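You operate a simulated robot arm through the tools that you are given. There is no shell and no other tool.

Carry out the task below with a simulated two-armed robot. There is one attempt and no reset: what you move stays moved.

Task
Plug the machine in and key in the count on the job card.
Fine: Switch off before the plug moves, push it into the white socket, switch on again and leave the machine on, not started. Touch keys, switches and plugs with dry hands. Drop and damage nothing.
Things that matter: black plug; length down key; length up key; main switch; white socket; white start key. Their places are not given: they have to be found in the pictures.

Only the result counts: the job must be done as asked and must still hold three seconds after the hand-in. Knocking over, shifting, dropping, spilling or breaking anything else fails it.

Robot
Two 7-joint arms with two-finger parallel grippers on one trunk that stands fixed in place. Base frame: the origin is at the foot of the trunk, x ahead of it, y to its left, z up. Lengths are in mm, angles in rad, forces in N, time in s.
The left shoulder is at [80, 131, 947], the right one opposite. With the tool pointing down near the work surface each hand reaches from about 380 to 840 mm from the base axis, measured 20 degrees to its own side. Payload 1.57 kg a hand.
The TCP of each hand is the grasp point between the finger pads, 30 mm short of the fingertips. In the tool frame z runs along the fingers and y along their closing line. The gripper opens to 110 mm. The fingers are 24 mm wide and 12 mm thick; the gripper's body (48 by 112 mm) begins 78 mm behind the TCP.
Orientation is told as [roll, pitch, yaw] about the base's x, y, z axes, in that order, counted from this pose: with the fingers straight down and closing along the base's y, the tool's x points along the base's -x, its y along +y and its z along -z.

Tools
- The arms move only by the tool apply_moves. It takes "left_moves", "right_moves" or both (then of equal length, played together; a hand with none holds still); each is a list of rows, each a list of 3 entries, a list of its own where there are three numbers: the shift along the tool's x, y, z in mm, then the turn, a rotation vector about the tool's x, y, z in rad, then the opening, from 0 (shut) to 1 (fully open). In form: [[[tx, ty, tz], [rx, ry, rz], jaw], ...]. A call has 1 to 20 rows; each row shifts and turns the commanded pose from where the row before left it, along the tool's axes as they then stand. Rows are played at 5 a second. More than 50 mm and 0.15 rad between two rows, or a gripper value outside its range, and nothing of the call is played. A pose out of reach is approached as far as the arm can. The call stops where the force on the tool passes 40 N (or 10 N more than at its start, if that is more) or the arm is blocked; 0.2 s more then pass. The fingers move at their own pace (about 108 mm/s each) and stop on an object; they squeeze with about 33 N. The grip force told is the motor's: it shows also when the fingers shut on nothing. Time passes only in rows, and 0.2 s behind the last, so rows that do not move let the fingers close. It gives the time, the measured TCP pose, the force on the tool (base axes), the opening and the grip force at its end, in the units of the frame above (readings bear some noise), with the torque about the TCP (base axes, N m) and any sound that the robot's microphone picked up.
- Cameras (640 x 400 px; columns grow to the right, rows downward): "scene" is now at [-55.8, 10.8, 1417.9]; the picture's right is [0.13, -0.99, 0.00], its down [-0.58, -0.08, -0.81] and it looks along [0.80, 0.10, -0.59] (base axes); focal length 341 px, centre (320, 200). "left" rides on the left gripper at [70, -16, -141] in its tool frame; the picture's right is [0.23, 0.97, 0.00], its down [-0.85, 0.20, -0.48] and it looks along [-0.47, 0.11, 0.88] (tool axes); focal length 222 px, centre (320, 200). "right" rides on the right gripper at [70, 16, -141] in its tool frame; the picture's right is [-0.23, 0.97, 0.00], its down [-0.86, -0.20, -0.48] and it looks along [-0.47, -0.11, 0.88] (tool axes); focal length 222 px, centre (320, 200).
- camera(camera): a new picture of that camera. No time passes.
- head_to(pan, tilt): turns the head with the scene camera to pan (to the left, within 1.902 rad either way) and tilt (down, from -0.506 to 1.204), counted from straight ahead of the robot. It gives what a move gives.
- probe_pixels(camera, pixels): for up to 12 pixels [column, row] of the newest picture of that camera ("zoom" is the newest enlarged one), the place [x, y, z] in the base frame of the surface seen there, good to about 2 mm. No time passes.
- enlarge(camera, box): a new picture of the part [left, top, right, bottom] of that camera's present view, enlarged. No time passes.
- close_job(): hands the job in; it is judged then, once.

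Open the grippers and draw the arms clear of the work before you hand the job in, unless the task says otherwise.

The tools are called after "Emit:" as name(argument=value, ...) on one line, values as JSON. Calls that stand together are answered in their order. apply_moves: Moves the arms, as the interface text tells. Its arguments: {"type":"object","properties":{"left_moves":{"type":"array"},"right_moves":{"type":"array"}},"required":[]} The other tools are called the same way: head_to (pan, tilt) turns the head that bears the scene camera; camera (camera) takes a picture; probe_pixels (camera, pixels) gives the place of the surface under pixels of a picture; enlarge (camera, box) takes an enlarged picture of a part of a camera's view; close_job () hands the job in.

At the start:

```text
clock: 0.0
left_tool_pos: [536.8, 236.1, 1069.1]
left_orientation: [0.0, 0.0, 0.0]
left_force: [0.2, -0.1, 0.0]
left_wrist_torque: [-0.03, -0.01, -0.02]
left_gripper_width: 109.8
left_grip_force: 0.1
right_tool_pos: [662.6, -284.1, 995.6]
right_orientation: [-0.001, -0.001, 0.0]
right_force: [0.7, 0.2, -0.7]
right_wrist_torque: [0.05, 0.04, 0.03]
right_gripper_width: 110.1
right_grip_force: 0.0
head pan, tilt: [0.129, 0.625]
```

scene: 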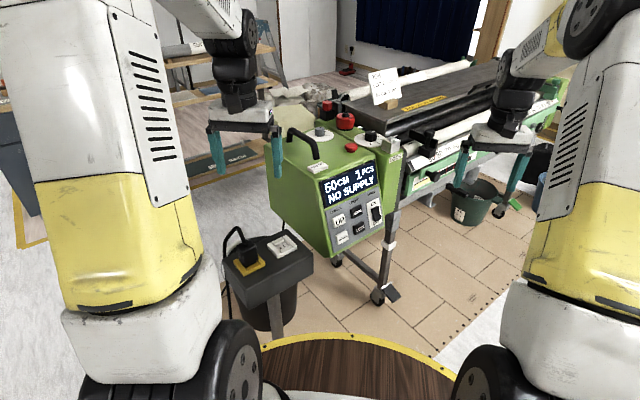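
right: 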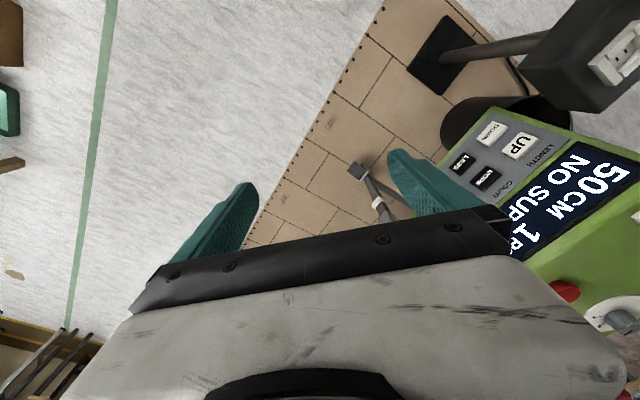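
left: 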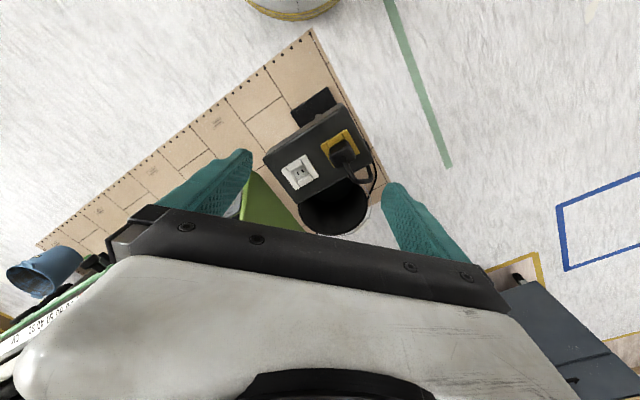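

The scene shows a green machine with a display near (350,185), a keypad near (355,220), a job card near (383,85) and a socket box near (265,260). I enlarge these areas to read them.

Emit:
enlarge(camera="scene", box=[300, 140, 420, 260])

Emit:
enlarge(camera="scene", box=[350, 55, 420, 110])

Emit:
enlarge(camera="scene", box=[205, 210, 335, 310])

```text
3.33 times, centred on (360, 200) of scene
```

zoom: 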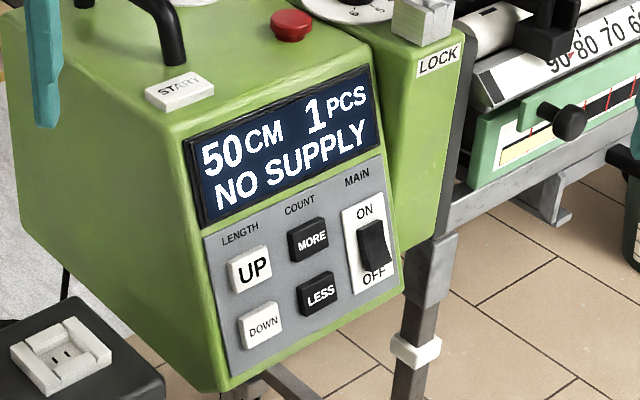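

```text
7.27 times, centred on (385, 82) of scene
```

zoom: 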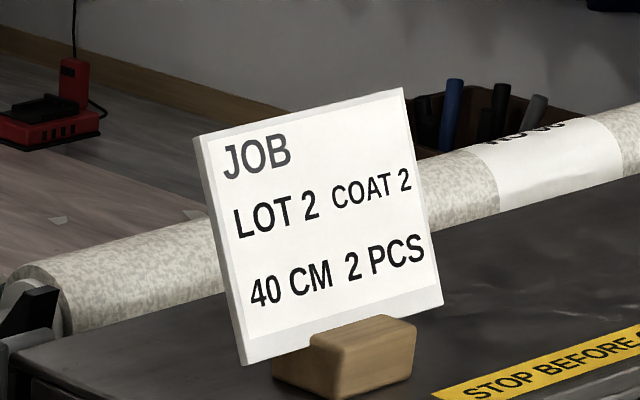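

```text
4.00 times, centred on (270, 260) of scene
```

zoom: 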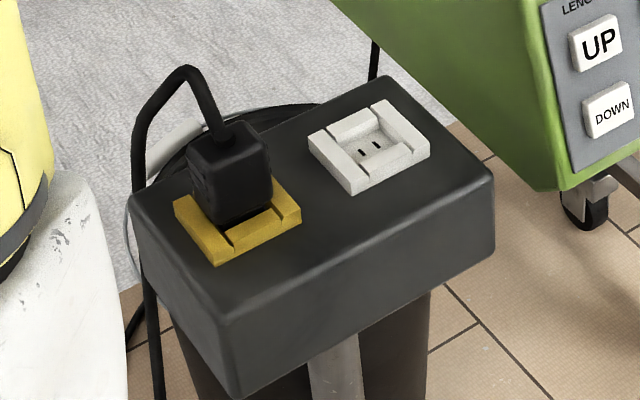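

The card reads 40 CM, 2 PCS; the display reads 50 CM, 1 PCS, NO SUPPLY. I take a fresh scene picture and probe the keys, switch, socket and plug.

Emit:
enlarge(camera="scene", box=[300, 140, 420, 260])

Emit:
probe_pixels(camera="zoom", pixels=[[312, 240], [320, 295], [250, 270], [260, 325], [365, 212], [373, 245], [375, 278], [180, 90], [210, 245], [385, 165], [230, 375], [395, 285]])

Emit:
camera(camera="left")

Emit:
camera(camera="right")

```text
3.33 times, centred on (360, 200) of scene
```

zoom: 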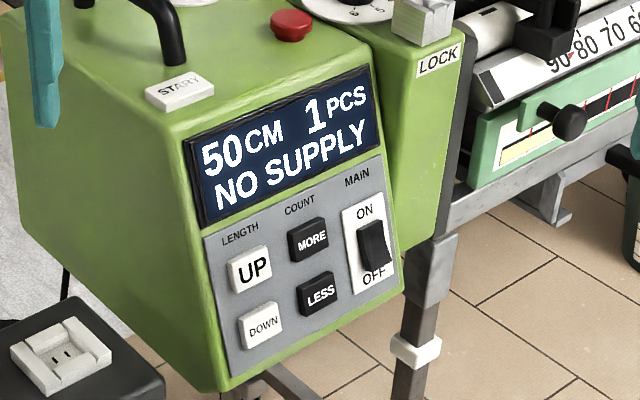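

```text
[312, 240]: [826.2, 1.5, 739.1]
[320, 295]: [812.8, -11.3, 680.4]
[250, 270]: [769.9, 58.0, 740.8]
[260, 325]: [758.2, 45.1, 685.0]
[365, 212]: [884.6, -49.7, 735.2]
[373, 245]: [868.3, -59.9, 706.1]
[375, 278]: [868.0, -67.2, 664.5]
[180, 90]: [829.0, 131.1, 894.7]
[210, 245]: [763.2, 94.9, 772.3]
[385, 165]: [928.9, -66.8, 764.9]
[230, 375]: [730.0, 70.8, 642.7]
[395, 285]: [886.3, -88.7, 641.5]
```

```text
taken
```

left: 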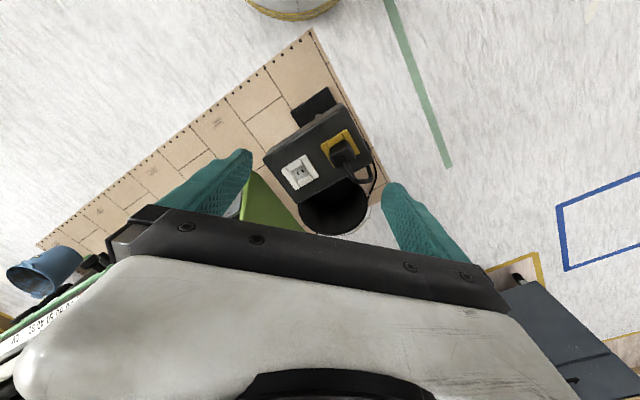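

```text
taken
```

right: 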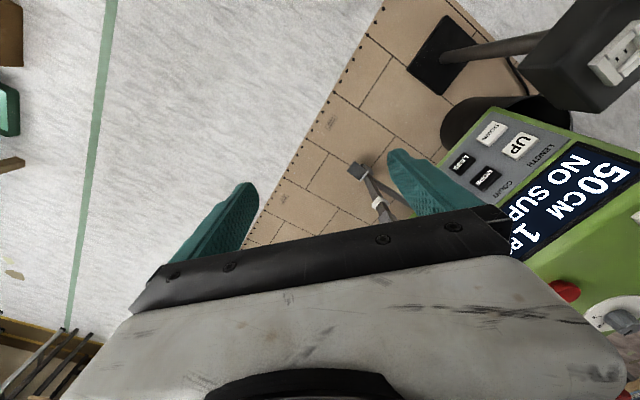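

The panel faces toward (-0.67,-0.68,0.30), so the right hand should do the keys. Next I zoom onto the socket box at (270,260) and probe the plug and white socket geometry.

Emit:
enlarge(camera="scene", box=[220, 220, 320, 285])

Emit:
enlarge(camera="left", box=[260, 80, 390, 240])

Emit:
enlarge(camera="scene", box=[345, 180, 405, 240])

```text
6.15 times, centred on (270, 252) of scene
```

zoom: 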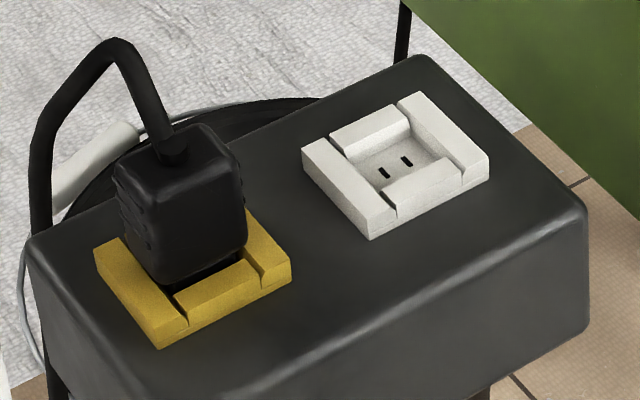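

```text
2.50 times, centred on (325, 160) of left
```

zoom: 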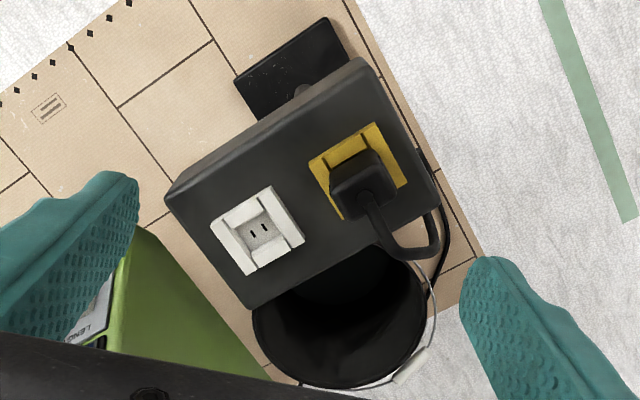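

```text
6.67 times, centred on (375, 210) of scene
```

zoom: 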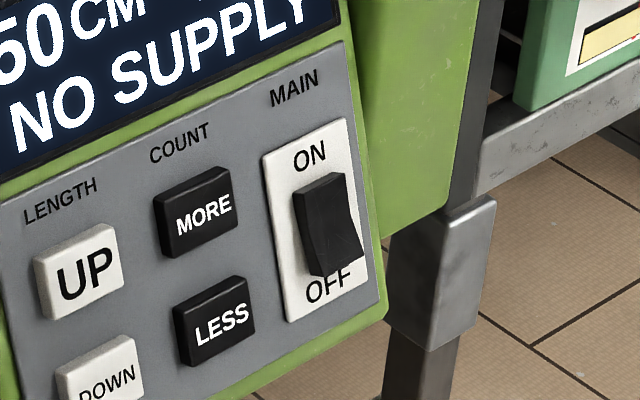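

The rocker's lower (OFF) end around (345,260) of this zoom sticks out, so it is ON now. I probe the rocker and panel from this picture.

Emit:
probe_pixels(camera="zoom", pixels=[[322, 185], [325, 215], [330, 240], [335, 262], [310, 158], [330, 290], [360, 265], [200, 215], [220, 325], [90, 275], [280, 110], [260, 300]])

Emit:
camera(camera="scene")

```text
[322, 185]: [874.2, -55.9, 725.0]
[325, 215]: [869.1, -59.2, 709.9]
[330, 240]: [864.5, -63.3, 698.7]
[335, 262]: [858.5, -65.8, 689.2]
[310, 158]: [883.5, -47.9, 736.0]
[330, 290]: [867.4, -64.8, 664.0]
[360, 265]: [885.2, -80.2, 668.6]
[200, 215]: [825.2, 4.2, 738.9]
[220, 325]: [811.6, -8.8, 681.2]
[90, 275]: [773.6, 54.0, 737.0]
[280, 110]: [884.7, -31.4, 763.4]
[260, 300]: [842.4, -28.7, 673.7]
```

```text
taken
```

scene: 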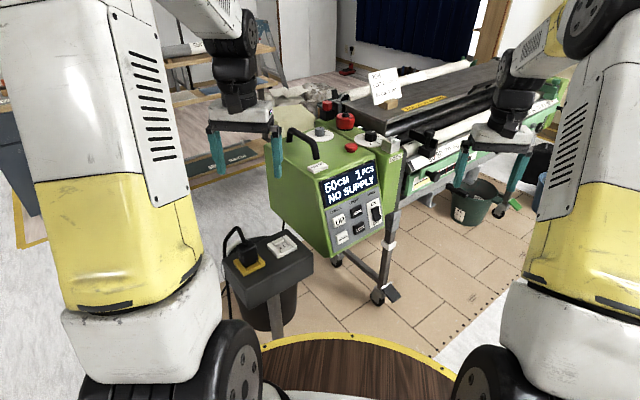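

Rocker's lower end protrudes about 14 mm and its upper end about 8 mm, confirming ON. Now I zoom on the socket box and probe the plug, yellow and white sockets.

Emit:
enlarge(camera="scene", box=[220, 220, 320, 285])

Emit:
probe_pixels(camera="zoom", pixels=[[180, 140], [128, 165], [180, 178], [237, 168], [160, 265], [245, 225], [110, 55], [45, 120], [170, 135], [205, 130], [160, 330], [285, 260]])

Emit:
probe_pixels(camera="zoom", pixels=[[395, 165], [383, 172], [407, 160], [310, 155], [410, 98], [482, 165], [372, 225], [365, 128], [430, 190], [345, 190], [445, 125], [300, 300]])

```text
6.15 times, centred on (270, 252) of scene
```

zoom: 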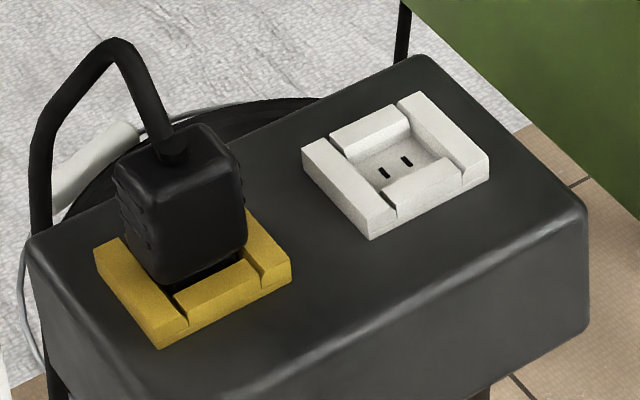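

```text
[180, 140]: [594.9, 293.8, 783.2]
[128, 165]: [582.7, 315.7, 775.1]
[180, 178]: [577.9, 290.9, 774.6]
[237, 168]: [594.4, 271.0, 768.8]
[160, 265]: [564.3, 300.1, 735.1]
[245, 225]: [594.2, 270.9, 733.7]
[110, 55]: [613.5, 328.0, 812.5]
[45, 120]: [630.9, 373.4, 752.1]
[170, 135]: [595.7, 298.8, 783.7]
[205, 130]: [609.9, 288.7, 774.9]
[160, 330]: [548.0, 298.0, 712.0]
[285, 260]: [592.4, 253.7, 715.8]
```

```text
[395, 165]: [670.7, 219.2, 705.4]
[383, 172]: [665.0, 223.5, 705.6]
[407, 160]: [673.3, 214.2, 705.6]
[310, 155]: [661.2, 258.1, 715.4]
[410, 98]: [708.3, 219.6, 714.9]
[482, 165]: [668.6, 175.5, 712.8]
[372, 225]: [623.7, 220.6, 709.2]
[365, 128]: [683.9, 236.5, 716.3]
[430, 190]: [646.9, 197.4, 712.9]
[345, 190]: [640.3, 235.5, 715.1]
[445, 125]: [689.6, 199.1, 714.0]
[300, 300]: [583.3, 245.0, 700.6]
```

The plug body spans about z 730–783 around (592,295), and the white socket is centred near (667,219) with both at about -45°. I check the fingers of both hands for wetness.

Emit:
enlarge(camera="left", box=[140, 130, 480, 300])

Emit:
enlarge(camera="right", box=[140, 130, 520, 300])

Emit:
enlarge(camera="scene", box=[280, 90, 420, 200])

Emit:
enlarge(camera="scene", box=[380, 100, 560, 250])

```text
1.88 times, centred on (310, 215) of left
```

zoom: 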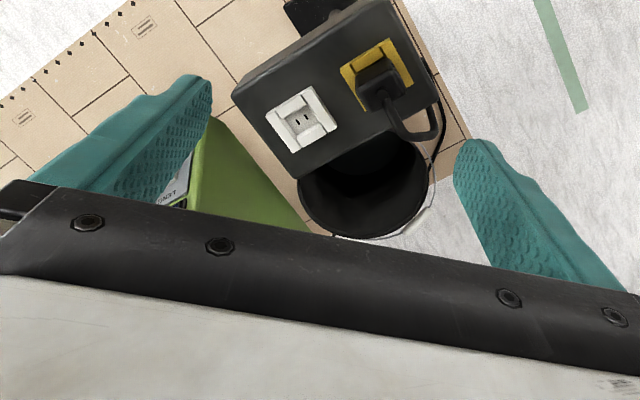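

```text
1.68 times, centred on (330, 215) of right
```

zoom: 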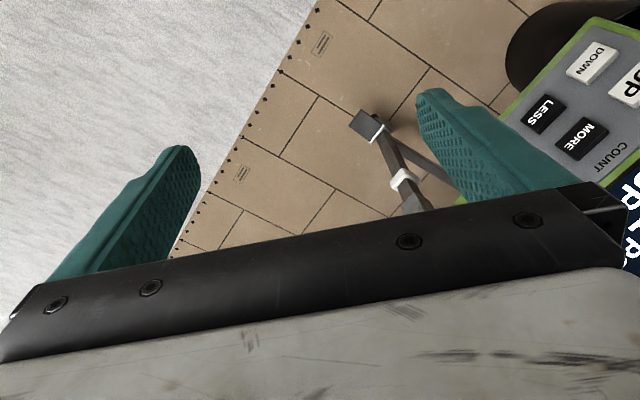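

```text
3.64 times, centred on (350, 145) of scene
```

zoom: 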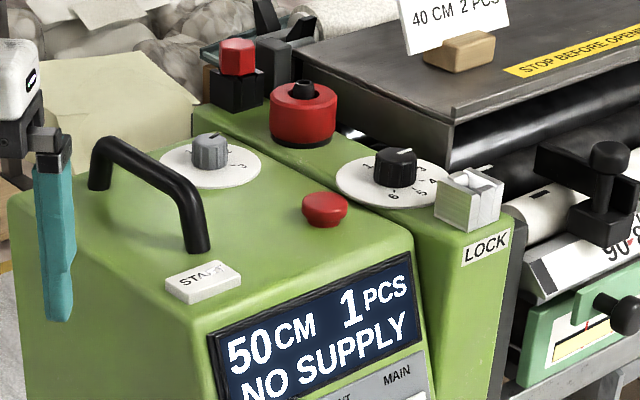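

```text
2.67 times, centred on (470, 175) of scene
```

zoom: 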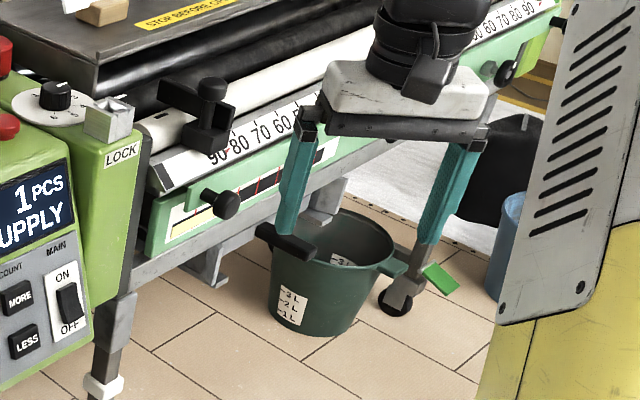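

No wetness shows on either hand's fingers. I probe the projecting knobs of the table at right of the panel, in the zoom at (225,203), (290,243) and (205,120), for clearance of the right hand.

Emit:
probe_pixels(camera="zoom", pixels=[[225, 203], [205, 195], [290, 243], [265, 233], [210, 90], [205, 135], [170, 85], [160, 230], [120, 330], [120, 150], [305, 240], [112, 385]])

Emit:
head_to(pan=0.0, tilt=0.75)

Emit:
camera(camera="scene")

```text
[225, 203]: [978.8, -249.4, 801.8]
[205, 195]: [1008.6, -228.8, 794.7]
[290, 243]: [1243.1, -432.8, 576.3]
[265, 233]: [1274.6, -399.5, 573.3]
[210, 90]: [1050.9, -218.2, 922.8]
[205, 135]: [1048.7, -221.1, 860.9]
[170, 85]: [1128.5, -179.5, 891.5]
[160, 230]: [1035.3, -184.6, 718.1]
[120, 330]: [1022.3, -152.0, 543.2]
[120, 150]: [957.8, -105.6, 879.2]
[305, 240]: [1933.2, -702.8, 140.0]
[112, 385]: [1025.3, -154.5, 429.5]
```

```text
clock: 0.7
left_tool_pos: [537.2, 236.6, 1067.5]
left_orientation: [0.0, -0.001, 0.002]
left_force: [0.5, 0.7, -0.8]
left_wrist_torque: [0.02, -0.05, 0.01]
left_gripper_width: 110.1
left_grip_force: 0.0
right_tool_pos: [662.9, -283.6, 996.5]
right_orientation: [-0.001, 0.0, 0.002]
right_force: [-0.3, 0.4, -0.4]
right_wrist_torque: [0.04, 0.0, -0.01]
right_gripper_width: 110.1
right_grip_force: 0.1
head pan, tilt: [0.0, 0.75]
```

```text
taken
```

scene: 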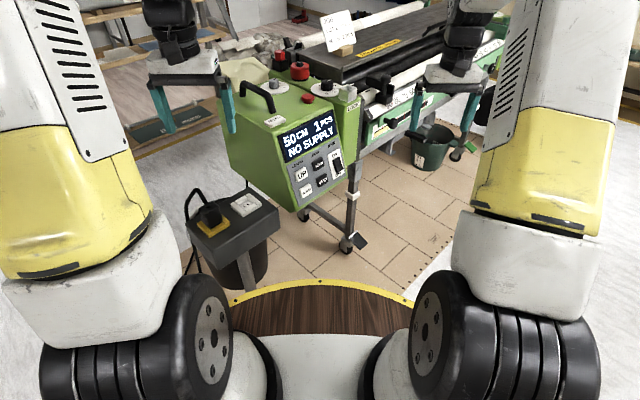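

The knobs are more than 200 mm right of the switch, so there is room. I shut the right hand's fingers and turn it to face the panel (yaw about 0.79, pitch about -1.27) in place, high and clear.

Emit:
apply_moves(right_moves=[[[0, 0, 0], [0, 0, -0.1317], 0], [[0, 0, 0], [0, 0, -0.1317], 0], [[0, 0, 0], [0, 0, -0.1317], 0], [[0, 0, 0], [0, 0, -0.1317], 0], [[0, 0, 0], [0, 0, -0.1317], 0], [[0, 0, 0], [0, 0, -0.1317], 0], [[0, 0, 0], [0, -0.141, 0], 0], [[0, 0, 0], [0, -0.141, 0], 0], [[0, 0, 0], [0, -0.141, 0], 0], [[0, 0, 0], [0, -0.141, 0], 0], [[0, 0, 0], [0, -0.141, 0], 0], [[0, 0, 0], [0, -0.141, 0], 0], [[0, 0, 0], [0, -0.141, 0], 0], [[0, 0, 0], [0, -0.141, 0], 0], [[0, 0, 0], [0, -0.14, 0], 0], [[0, 0, 0], [0, 0, 0], 0]])

Emit:
camera(camera="scene")

Emit:
camera(camera="right")

```text
clock: 4.1
left_tool_pos: [536.9, 236.2, 1068.8]
left_orientation: [0.0, -0.001, 0.001]
left_force: [0.2, -0.4, 0.0]
left_wrist_torque: [0.01, -0.02, 0.01]
left_gripper_width: 110.1
left_grip_force: 0.0
right_tool_pos: [662.0, -284.9, 996.4]
right_orientation: [-0.002, -1.269, 0.792]
right_force: [-0.1, 0.4, -0.4]
right_wrist_torque: [0.02, 0.02, 0.0]
right_gripper_width: 0.2
right_grip_force: 20.8
head pan, tilt: [0.0, 0.75]
```

```text
taken
```

scene: 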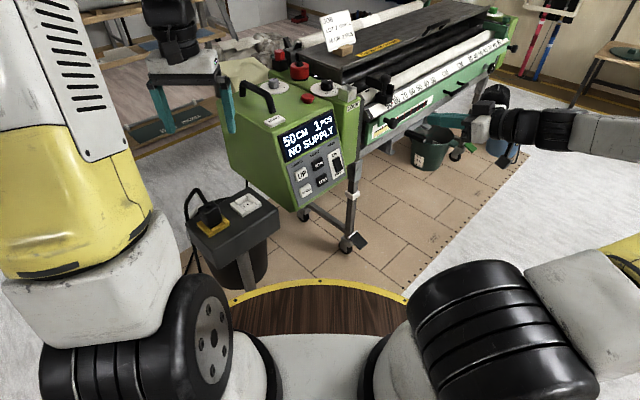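

```text
taken
```

right: 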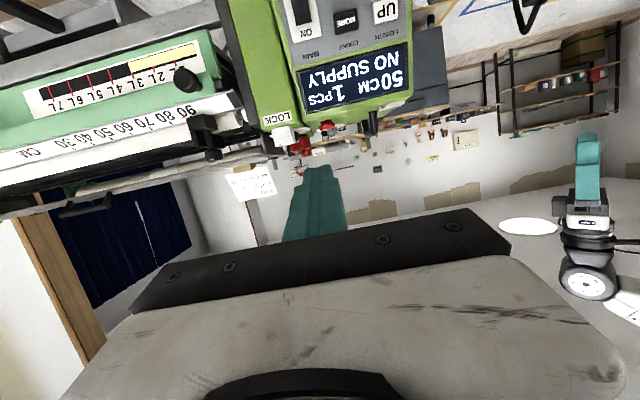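

The right hand now faces the panel with fingers shut, and the display still reads 50CM 1PCS. I move it to a stand-off of about 120 mm before the rocker's OFF end.

Emit:
apply_moves(right_moves=[[[29.2, 2.13, 31.8], [0, 0, 0], 0], [[29.2, 2.13, 31.8], [0, 0, 0], 0], [[29.2, 2.13, 31.8], [0, 0, 0], 0], [[29.2, 2.13, 31.8], [0, 0, 0], 0], [[29.2, 2.13, 31.8], [0, 0, 0], 0], [[29.2, 2.13, 31.8], [0, 0, 0], 0], [[29.2, 2.13, 31.8], [0, 0, 0], 0], [[0, 0, 0], [0, 0, 0], 0]])

Emit:
camera(camera="scene")

Emit:
camera(camera="right")

```text
clock: 5.9
left_tool_pos: [537.8, 236.7, 1068.9]
left_orientation: [-0.001, -0.001, 0.0]
left_force: [-0.1, 0.6, 0.2]
left_wrist_torque: [-0.02, 0.01, -0.01]
left_gripper_width: 110.0
left_grip_force: 0.1
right_tool_pos: [758.5, -167.4, 734.5]
right_orientation: [0.001, -1.267, 0.791]
right_force: [0.0, 0.5, 0.7]
right_wrist_torque: [0.02, 0.0, 0.04]
right_gripper_width: 0.2
right_grip_force: 21.0
head pan, tilt: [0.0, 0.75]
```

```text
taken
```

scene: 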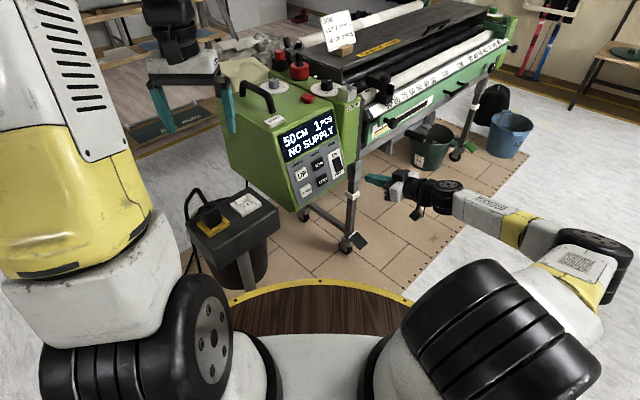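

```text
taken
```

right: 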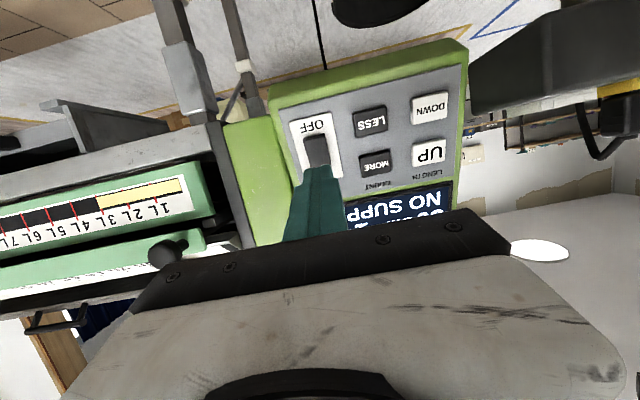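

The fingertip at about (322,175) is in line with the rocker at (317,150). I enlarge this view and probe rocker, keys and fingertip for exact places.

Emit:
enlarge(camera="right", box=[270, 80, 470, 205])

Emit:
probe_pixels(camera="zoom", pixels=[[150, 190], [150, 215], [145, 235], [130, 200], [168, 200], [155, 255], [325, 125], [345, 265], [515, 85], [510, 225], [165, 315], [400, 180]])

```text
3.20 times, centred on (370, 142) of right
```

zoom: 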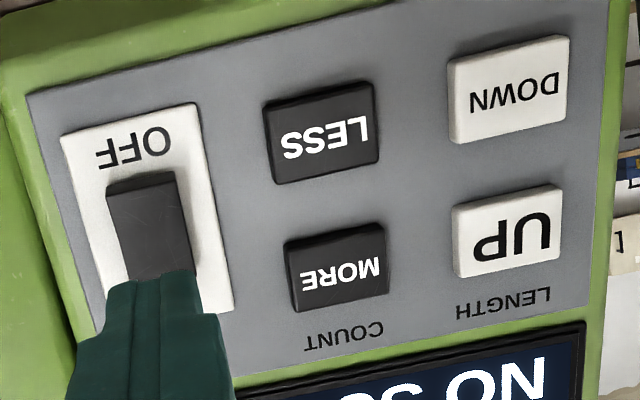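

```text
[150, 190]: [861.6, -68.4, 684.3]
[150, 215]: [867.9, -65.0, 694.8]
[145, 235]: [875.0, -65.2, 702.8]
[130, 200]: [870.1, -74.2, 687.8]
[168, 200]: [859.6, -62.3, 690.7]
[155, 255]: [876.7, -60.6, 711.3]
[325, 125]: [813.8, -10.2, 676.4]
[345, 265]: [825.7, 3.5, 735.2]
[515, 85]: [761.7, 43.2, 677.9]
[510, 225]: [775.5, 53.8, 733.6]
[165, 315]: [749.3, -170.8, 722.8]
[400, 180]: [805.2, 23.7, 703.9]
```

The fingertip is at panel height 825 against the rocker's lower end at about 818–842, laterally centred. I shift 3 mm lower and approach 112 mm, stopping about 9 mm short.

Emit:
apply_moves(right_moves=[[[3, -2, 30], [0, 0, 0], 0], [[0, 0, 35], [0, 0, 0], 0], [[0, 0, 30], [0, 0, 0], 0], [[0, 0, 17], [0, 0, 0], 0], [[0, 0, 0], [0, 0, 0], 0]])

Emit:
camera(camera="right")

Emit:
enlarge(camera="scene", box=[280, 110, 400, 210])

```text
clock: 7.1
left_tool_pos: [537.8, 238.4, 1068.2]
left_orientation: [0.0, 0.001, 0.001]
left_force: [0.2, 0.7, -0.6]
left_wrist_torque: [0.04, 0.0, -0.02]
left_gripper_width: 109.9
left_grip_force: 0.1
right_tool_pos: [835.5, -92.6, 698.5]
right_orientation: [-0.002, -1.268, 0.791]
right_force: [-0.7, -0.1, 0.0]
right_wrist_torque: [0.01, 0.0, 0.0]
right_gripper_width: 0.0
right_grip_force: 21.1
head pan, tilt: [0.0, 0.75]
```

```text
taken
```

right: 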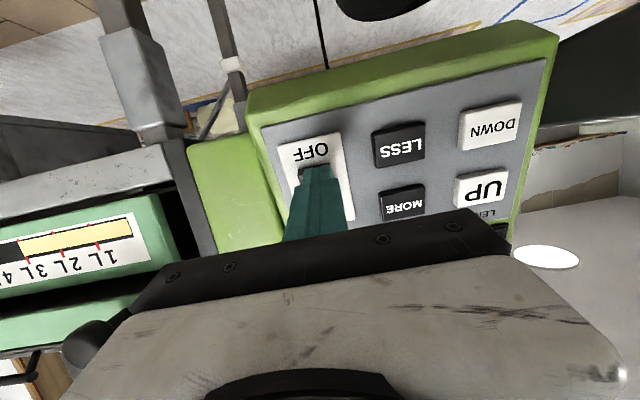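

```text
4.00 times, centred on (340, 160) of scene
```

zoom: 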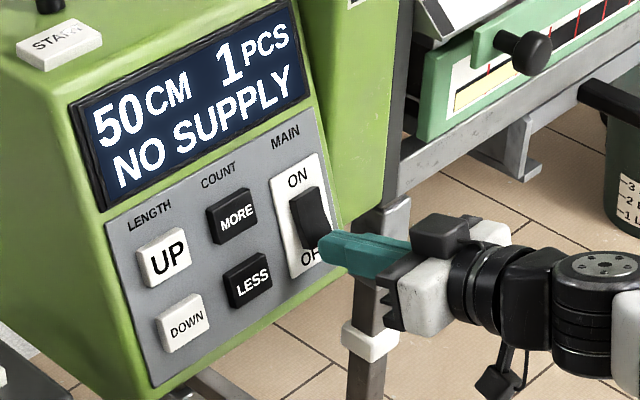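

The tip sits just in front of the rocker's lower end (zoom (325,245)). I push in with 3 mm rows, about 20 mm in all, with the force stop guarding.

Emit:
apply_moves(right_moves=[[[0, 0, 3], [0, 0, 0], 0], [[0, 0, 3], [0, 0, 0], 0], [[0, 0, 3], [0, 0, 0], 0], [[0, 0, 3], [0, 0, 0], 0], [[0, 0, 3], [0, 0, 0], 0], [[0, 0, 2], [0, 0, 0], 0], [[0, 0, 0], [0, 0, 0], 0]])

Emit:
enlarge(camera="scene", box=[280, 110, 400, 210])

```text
clock: 8.4
left_tool_pos: [537.3, 235.8, 1069.2]
left_orientation: [0.001, -0.003, 0.002]
left_force: [0.8, -0.1, 0.0]
left_wrist_torque: [0.0, 0.02, 0.02]
left_gripper_width: 110.0
left_grip_force: 0.0
right_tool_pos: [843.9, -84.4, 693.9]
right_orientation: [0.005, -1.27, 0.787]
right_force: [-22.0, -12.7, 8.5]
right_wrist_torque: [0.29, -0.17, 0.2]
right_gripper_width: 0.1
right_grip_force: 21.1
head pan, tilt: [0.0, 0.75]
stopped in row 6 (right hand): the force on the tool passed its limit at 43 N (the readings are from after the stop); the commanded pose is now the measured one
```

```text
4.00 times, centred on (340, 160) of scene
```

zoom: 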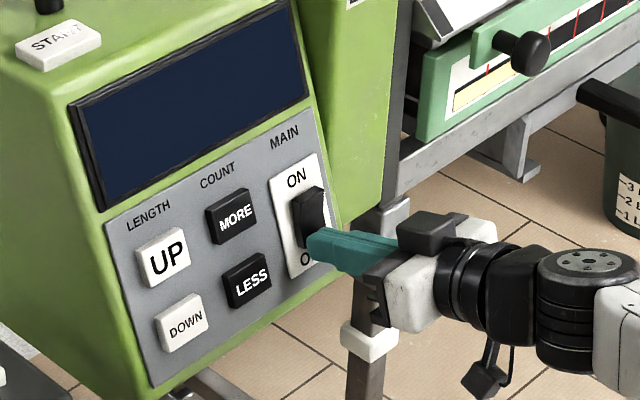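

The display went dark and the rocker's upper end now stands out: the switch is OFF. I draw the right hand straight back 110 mm.

Emit:
apply_moves(right_moves=[[[0, 0, -10], [0, 0, 0], 0], [[0, 0, -30], [0, 0, 0], 0], [[0, 0, -35], [0, 0, 0], 0], [[0, 0, -35], [0, 0, 0], 0], [[0, 0, 0], [0, 0, 0], 0]])

Emit:
camera(camera="scene")

Emit:
enlarge(camera="scene", box=[260, 90, 360, 210])

```text
clock: 9.6
left_tool_pos: [538.0, 237.1, 1068.4]
left_orientation: [0.0, 0.0, -0.001]
left_force: [-0.3, 0.0, -1.0]
left_wrist_torque: [-0.02, -0.01, 0.03]
left_gripper_width: 110.1
left_grip_force: 0.1
right_tool_pos: [768.7, -158.7, 727.6]
right_orientation: [0.004, -1.269, 0.789]
right_force: [0.7, -0.2, -0.2]
right_wrist_torque: [0.01, 0.01, -0.03]
right_gripper_width: 0.1
right_grip_force: 21.3
head pan, tilt: [0.0, 0.75]
```

```text
taken
```

scene: 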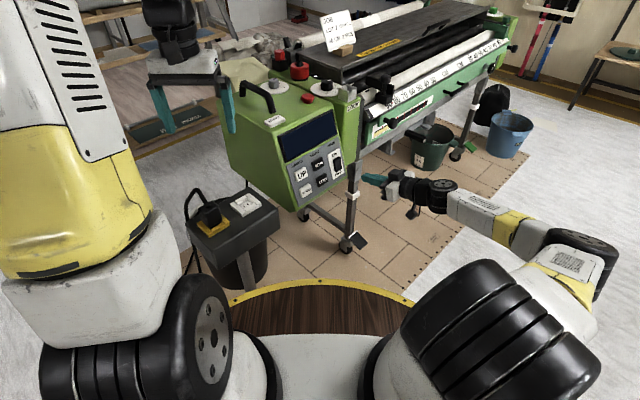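

```text
3.33 times, centred on (310, 150) of scene
```

zoom: 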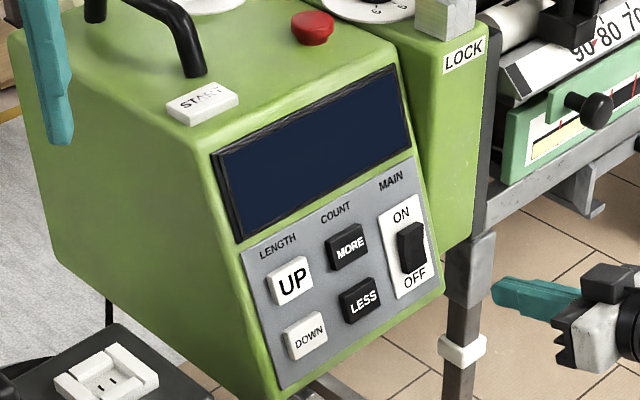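

The switch holds OFF and the display is dark. Now I turn the left hand by +45° yaw and bring it, open, above the plug at about z 905.

Emit:
apply_moves(left_moves=[[[0, 0, 0], [0, 0, -0.131], 1], [[0, 0, 0], [0, 0, -0.131], 1], [[0, 0, 0], [0, 0, -0.131], 1], [[0, 0, 0], [0, 0, -0.131], 1], [[0, 0, 0], [0, 0, -0.131], 1], [[0, 0, 0], [0, 0, -0.13], 1], [[-20.2, 0.9, 27], [0, 0, 0], 1], [[-20.2, 0.9, 27], [0, 0, 0], 1], [[-20.2, 0.9, 27], [0, 0, 0], 1], [[-20.2, 0.9, 27], [0, 0, 0], 1], [[0, 0, 27], [0, 0, 0], 1], [[0, 0, 28], [0, 0, 0], 1], [[0, 0, 0], [0, 0, 0], 1]])

Emit:
camera(camera="left")

Emit:
camera(camera="scene")

```text
clock: 12.4
left_tool_pos: [592.7, 296.1, 902.0]
left_orientation: [0.0, 0.001, 0.786]
left_force: [-0.3, -0.5, -0.1]
left_wrist_torque: [-0.02, 0.0, 0.0]
left_gripper_width: 110.0
left_grip_force: 0.1
right_tool_pos: [771.0, -159.0, 728.1]
right_orientation: [0.004, -1.268, 0.791]
right_force: [-0.3, 0.2, -0.1]
right_wrist_torque: [0.0, 0.03, 0.02]
right_gripper_width: 0.0
right_grip_force: 21.2
head pan, tilt: [0.0, 0.75]
```

```text
taken
```

left: 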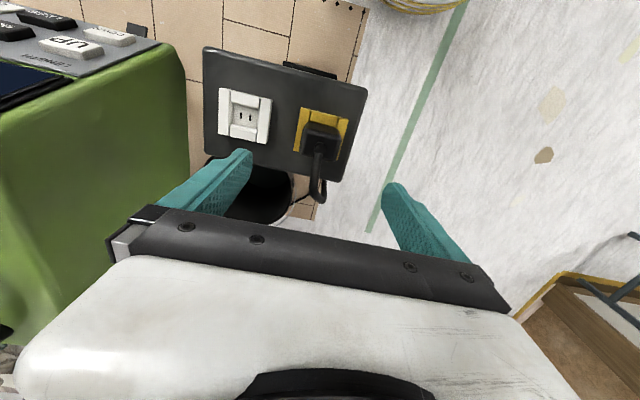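

```text
taken
```

scene: 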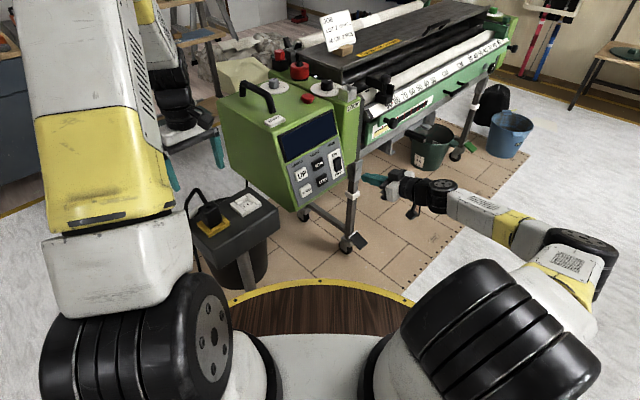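

The plug appears at (322,135) and the white socket at (243,117) in the left view. I enlarge and probe both for precise alignment.

Emit:
enlarge(camera="left", box=[200, 65, 370, 185])

Emit:
probe_pixels(camera="zoom", pixels=[[415, 210], [500, 215], [410, 250], [495, 280], [440, 240], [475, 275], [440, 330], [385, 160], [555, 180], [365, 295], [530, 230], [455, 170]])

Emit:
probe_pixels(camera="zoom", pixels=[[150, 188], [182, 195], [85, 85], [265, 125], [65, 265], [250, 295], [30, 330], [615, 80], [20, 30], [165, 230], [165, 150], [110, 190]])

```text
3.33 times, centred on (285, 125) of left
```

zoom: 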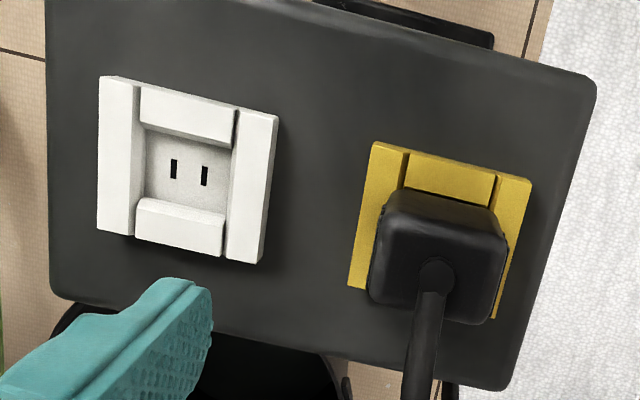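

```text
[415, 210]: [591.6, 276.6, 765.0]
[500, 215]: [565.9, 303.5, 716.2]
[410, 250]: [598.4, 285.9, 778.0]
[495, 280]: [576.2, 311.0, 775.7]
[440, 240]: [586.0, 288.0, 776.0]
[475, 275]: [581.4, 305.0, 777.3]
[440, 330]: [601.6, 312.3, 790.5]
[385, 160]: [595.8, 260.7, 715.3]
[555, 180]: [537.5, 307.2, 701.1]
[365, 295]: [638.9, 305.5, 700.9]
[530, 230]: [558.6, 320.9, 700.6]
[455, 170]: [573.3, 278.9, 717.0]
```

```text
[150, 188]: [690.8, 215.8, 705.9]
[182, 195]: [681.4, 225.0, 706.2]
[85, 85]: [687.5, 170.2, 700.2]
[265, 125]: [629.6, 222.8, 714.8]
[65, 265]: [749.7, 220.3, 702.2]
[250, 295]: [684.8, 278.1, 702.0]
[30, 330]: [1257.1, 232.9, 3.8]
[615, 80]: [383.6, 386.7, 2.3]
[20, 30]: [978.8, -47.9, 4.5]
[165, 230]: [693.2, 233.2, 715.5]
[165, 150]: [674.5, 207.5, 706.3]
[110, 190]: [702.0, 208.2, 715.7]
```

I probe the slot holes at (173,169) and (203,175), frame corners, and plug top corners in this zoom.

Emit:
probe_pixels(camera="zoom", pixels=[[173, 169], [203, 175], [108, 85], [270, 122], [257, 256], [103, 227], [152, 138], [232, 155], [140, 192], [222, 208], [145, 160], [230, 178]])

Emit:
probe_pixels(camera="zoom", pixels=[[400, 218], [490, 238], [375, 292], [485, 315], [500, 250], [383, 240], [376, 148], [525, 185], [355, 282], [500, 305], [437, 262], [425, 225]])

```text
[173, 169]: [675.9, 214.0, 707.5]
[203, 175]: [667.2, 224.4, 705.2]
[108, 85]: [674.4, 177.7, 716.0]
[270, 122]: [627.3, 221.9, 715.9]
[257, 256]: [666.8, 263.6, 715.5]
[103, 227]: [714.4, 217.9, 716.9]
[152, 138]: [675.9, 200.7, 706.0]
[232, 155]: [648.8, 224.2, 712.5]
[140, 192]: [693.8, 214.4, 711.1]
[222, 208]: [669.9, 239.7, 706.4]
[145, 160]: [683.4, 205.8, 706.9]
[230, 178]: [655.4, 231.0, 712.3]
```

```text
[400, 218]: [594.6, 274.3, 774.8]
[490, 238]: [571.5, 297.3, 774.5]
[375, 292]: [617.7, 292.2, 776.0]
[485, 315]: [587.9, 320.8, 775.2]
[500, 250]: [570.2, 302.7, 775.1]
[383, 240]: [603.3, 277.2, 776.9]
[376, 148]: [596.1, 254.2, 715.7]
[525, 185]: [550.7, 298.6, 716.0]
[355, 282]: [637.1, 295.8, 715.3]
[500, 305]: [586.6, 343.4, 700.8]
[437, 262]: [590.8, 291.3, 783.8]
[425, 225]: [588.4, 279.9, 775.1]
```

The yellow frame's centre is (593.9,297.2), the plug's about (593,297), the white frame's (670.8,220), so the shift is (77.4,-77.0) at yaw about 45°. I lower the open left hand 100 mm over the plug and check.

Emit:
apply_moves(left_moves=[[[-1.2, 0, 30], [0, 0, 0], 1], [[0, 0, 35], [0, 0, 0], 1], [[0, 0, 35], [0, 0, 0], 1], [[0, 0, 0], [0, 0, 0], 1]])

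Emit:
camera(camera="left")

Emit:
enlarge(camera="scene", box=[150, 130, 300, 260])

```text
clock: 13.4
left_tool_pos: [593.5, 295.7, 801.6]
left_orientation: [-0.001, -0.001, 0.785]
left_force: [0.2, 0.4, 0.1]
left_wrist_torque: [0.0, -0.01, 0.04]
left_gripper_width: 110.1
left_grip_force: 0.1
right_tool_pos: [768.6, -158.8, 727.0]
right_orientation: [0.004, -1.27, 0.789]
right_force: [-0.5, 0.5, 0.5]
right_wrist_torque: [0.0, 0.01, 0.02]
right_gripper_width: 0.0
right_grip_force: 21.3
head pan, tilt: [0.0, 0.75]
```

```text
taken
```

left: 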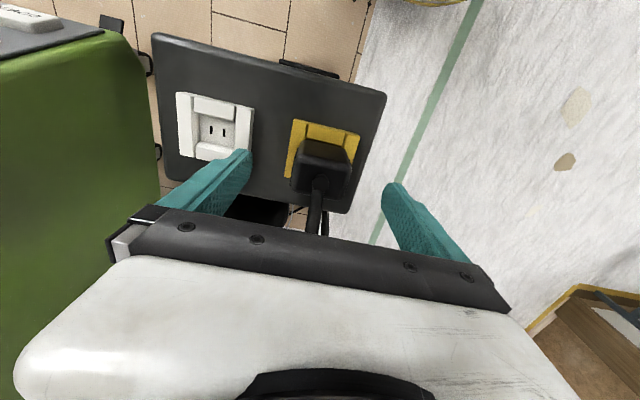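

```text
3.08 times, centred on (225, 195) of scene
```

zoom: 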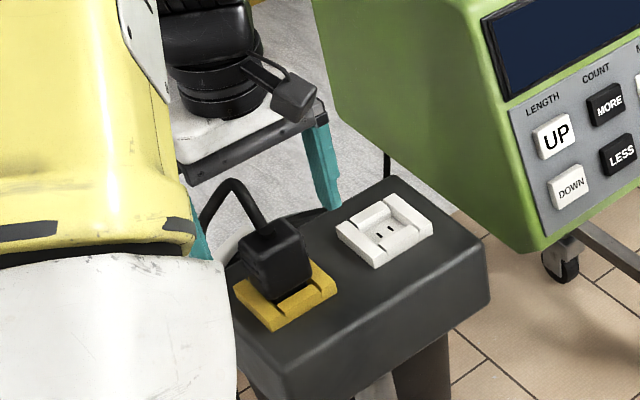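

The plug sits between the open fingers; its top centre at about (321,181) agrees with the tool axis. I enlarge to check the side alignment before lowering.

Emit:
enlarge(camera="left", box=[270, 110, 370, 220])

Emit:
probe_pixels(camera="zoom", pixels=[[250, 215], [440, 235], [205, 315], [430, 355], [300, 130], [330, 260], [325, 205], [200, 260], [455, 280], [150, 70], [500, 120], [120, 230]])

```text
3.64 times, centred on (320, 165) of left
```

zoom: 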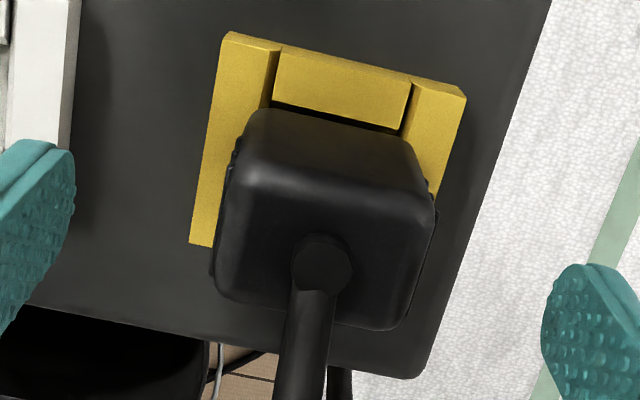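

```text
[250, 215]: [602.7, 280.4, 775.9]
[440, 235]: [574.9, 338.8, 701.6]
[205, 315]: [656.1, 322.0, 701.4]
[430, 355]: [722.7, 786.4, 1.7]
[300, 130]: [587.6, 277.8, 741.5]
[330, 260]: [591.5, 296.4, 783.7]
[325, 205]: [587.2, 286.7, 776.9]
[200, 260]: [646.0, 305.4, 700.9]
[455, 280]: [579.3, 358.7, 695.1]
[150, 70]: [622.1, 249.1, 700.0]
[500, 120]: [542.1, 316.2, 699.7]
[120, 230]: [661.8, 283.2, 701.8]
```

The plug is centred between the fingers with its ribbed sides facing them. I lower 50 mm more to z about 752 (tips about 722, above the frame top at 716) with a 1 mm sideways trim.

Emit:
apply_moves(left_moves=[[[0, 1, 20], [0, 0, 0], 1], [[0, 0, 15], [0, 0, 0], 1], [[0, 0, 10], [0, 0, 0], 1], [[0, 0, 4], [0, 0, 0], 1], [[0, 0, 0], [0, 0, 0], 1]])

Emit:
camera(camera="left")

Emit:
enlarge(camera="scene", box=[150, 150, 290, 260])

```text
clock: 14.6
left_tool_pos: [592.2, 296.8, 754.9]
left_orientation: [0.001, -0.001, 0.785]
left_force: [-0.7, 0.1, 1.6]
left_wrist_torque: [0.0, -0.02, -0.03]
left_gripper_width: 109.9
left_grip_force: 0.0
right_tool_pos: [768.0, -157.9, 727.9]
right_orientation: [0.003, -1.267, 0.79]
right_force: [-0.8, -1.1, -0.2]
right_wrist_torque: [0.01, -0.03, -0.04]
right_gripper_width: 0.2
right_grip_force: 21.5
head pan, tilt: [0.0, 0.75]
```

```text
taken
```

left: 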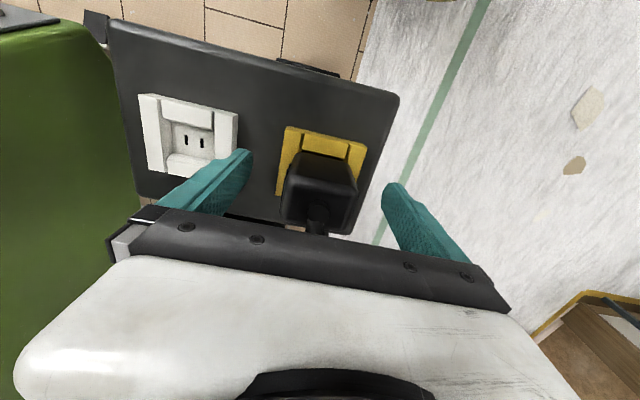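

```text
3.64 times, centred on (220, 205) of scene
```

zoom: 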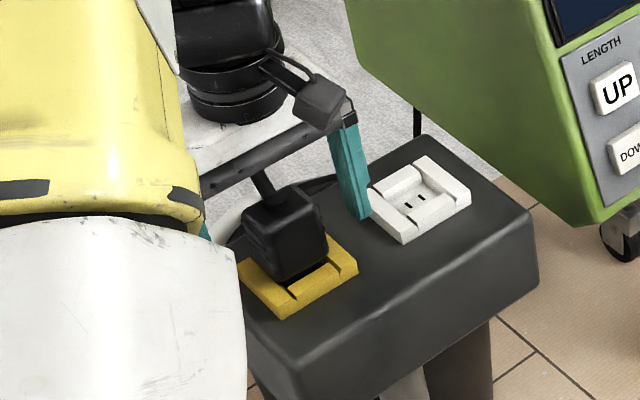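

The fingers straddle the plug clear of the white frame. I close the left gripper on the plug in place.

Emit:
apply_moves(left_moves=[[[0, 0, 0], [0, 0, 0], 0.5], [[0, 0, 0], [0, 0, 0], 0.4], [[0, 0, 0], [0, 0, 0], 0.2], [[0, 0, 0], [0, 0, 0], 0.0], [[0, 0, 0], [0, 0, 0], 0.0], [[0, 0, 0], [0, 0, 0], 0.0]])

Emit:
camera(camera="left")

Emit:
enlarge(camera="scene", box=[150, 150, 290, 260])

```text
clock: 16.0
left_tool_pos: [592.6, 296.1, 755.7]
left_orientation: [-0.002, 0.0, 0.785]
left_force: [0.6, -0.7, 0.0]
left_wrist_torque: [-0.03, -0.02, -0.02]
left_gripper_width: 47.4
left_grip_force: 32.7
right_tool_pos: [771.0, -158.0, 727.2]
right_orientation: [0.003, -1.271, 0.79]
right_force: [-0.1, -0.2, 0.2]
right_wrist_torque: [0.01, 0.0, 0.0]
right_gripper_width: 0.0
right_grip_force: 20.6
head pan, tilt: [0.0, 0.75]
```

```text
taken
```

left: 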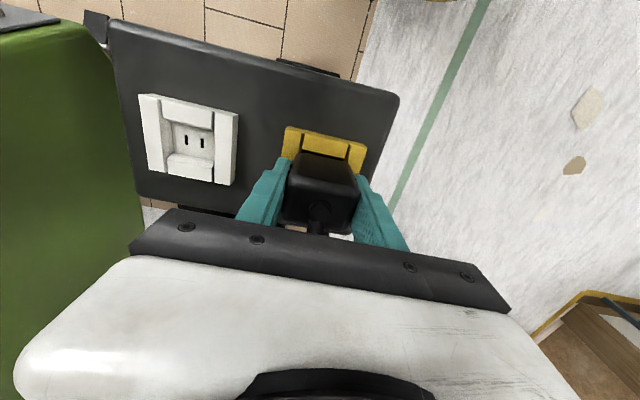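

```text
3.64 times, centred on (220, 205) of scene
```

zoom: 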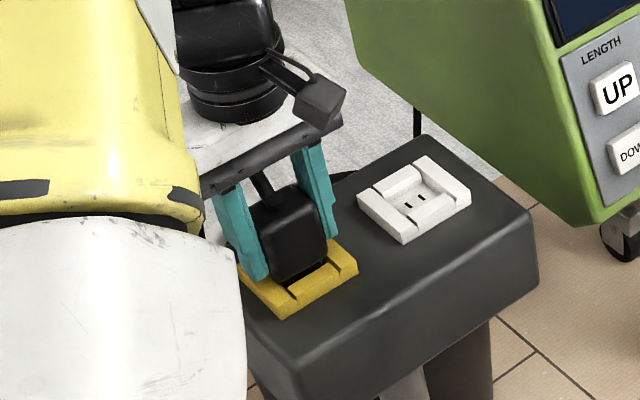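

Grip is on at 47.4 mm width with 33 N and no side force; the reference grasp TCP is about (592.5,296.4,755.3). I pull straight up in 5 mm rows.

Emit:
apply_moves(left_moves=[[[0, 0, -4], [0, 0, 0], 0], [[0, 0, -4], [0, 0, 0], 0], [[0, 0, -4], [0, 0, 0], 0], [[0, 0, -5], [0, 0, 0], 0], [[0, 0, -5], [0, 0, 0], 0], [[0, 0, -5], [0, 0, 0], 0], [[0, 0, 0], [0, 0, 0], 0]])

Emit:
camera(camera="left")

Emit:
enlarge(camera="scene", box=[150, 150, 290, 260])

```text
clock: 17.6
left_tool_pos: [590.4, 296.6, 782.9]
left_orientation: [0.001, 0.0, 0.786]
left_force: [0.2, -0.7, -0.5]
left_wrist_torque: [0.04, 0.01, 0.0]
left_gripper_width: 47.4
left_grip_force: 33.6
right_tool_pos: [769.2, -157.5, 727.8]
right_orientation: [0.005, -1.269, 0.79]
right_force: [0.1, 0.1, 0.0]
right_wrist_torque: [-0.02, 0.0, -0.02]
right_gripper_width: 0.1
right_grip_force: 21.1
head pan, tilt: [0.0, 0.75]
```

```text
taken
```

left: 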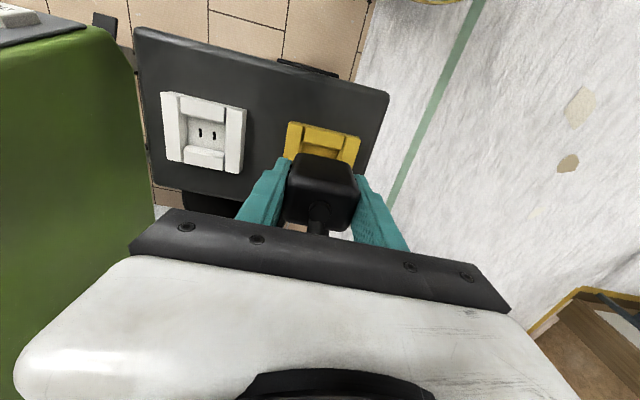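

```text
3.64 times, centred on (220, 205) of scene
```

zoom: 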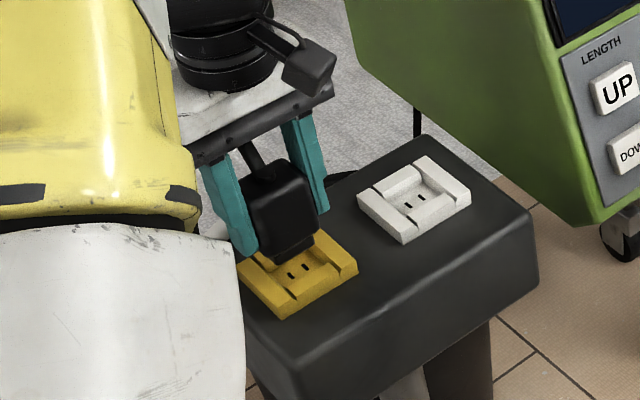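

The plug is out and the yellow slots are visible. I raise 16 mm more, then probe yellow and white slots from both views to refine the shift.

Emit:
apply_moves(left_moves=[[[0, 0, -8], [0, 0, 0], 0], [[0, 0, -8], [0, 0, 0], 0], [[0, 0, 0], [0, 0, 0], 0]])

Emit:
enlarge(camera="left", box=[150, 70, 390, 220])

Emit:
enlarge(camera="scene", box=[190, 170, 290, 240])

```text
clock: 18.4
left_tool_pos: [592.0, 298.6, 798.9]
left_orientation: [0.0, 0.0, 0.786]
left_force: [-0.5, 0.0, -0.7]
left_wrist_torque: [0.01, 0.0, -0.01]
left_gripper_width: 47.3
left_grip_force: 33.4
right_tool_pos: [769.9, -158.0, 727.6]
right_orientation: [0.004, -1.27, 0.788]
right_force: [0.3, 0.3, 0.2]
right_wrist_torque: [0.0, 0.0, -0.02]
right_gripper_width: 0.0
right_grip_force: 21.4
head pan, tilt: [0.0, 0.75]
```

```text
2.67 times, centred on (270, 145) of left
```

zoom: 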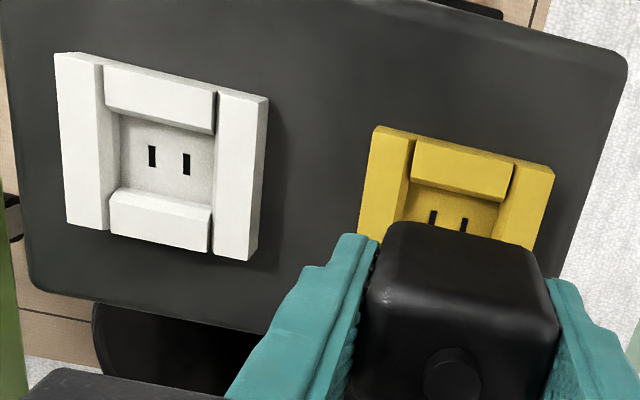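

```text
5.71 times, centred on (240, 205) of scene
```

zoom: 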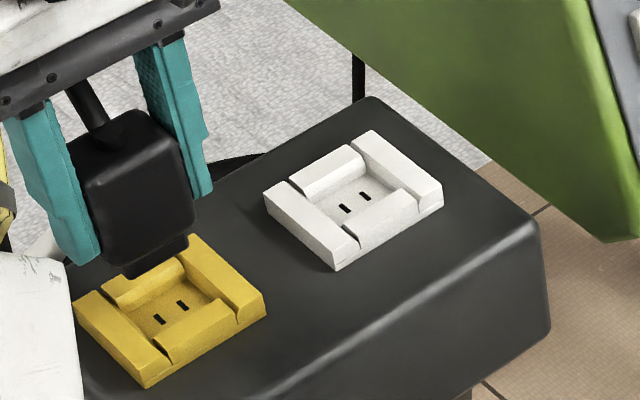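

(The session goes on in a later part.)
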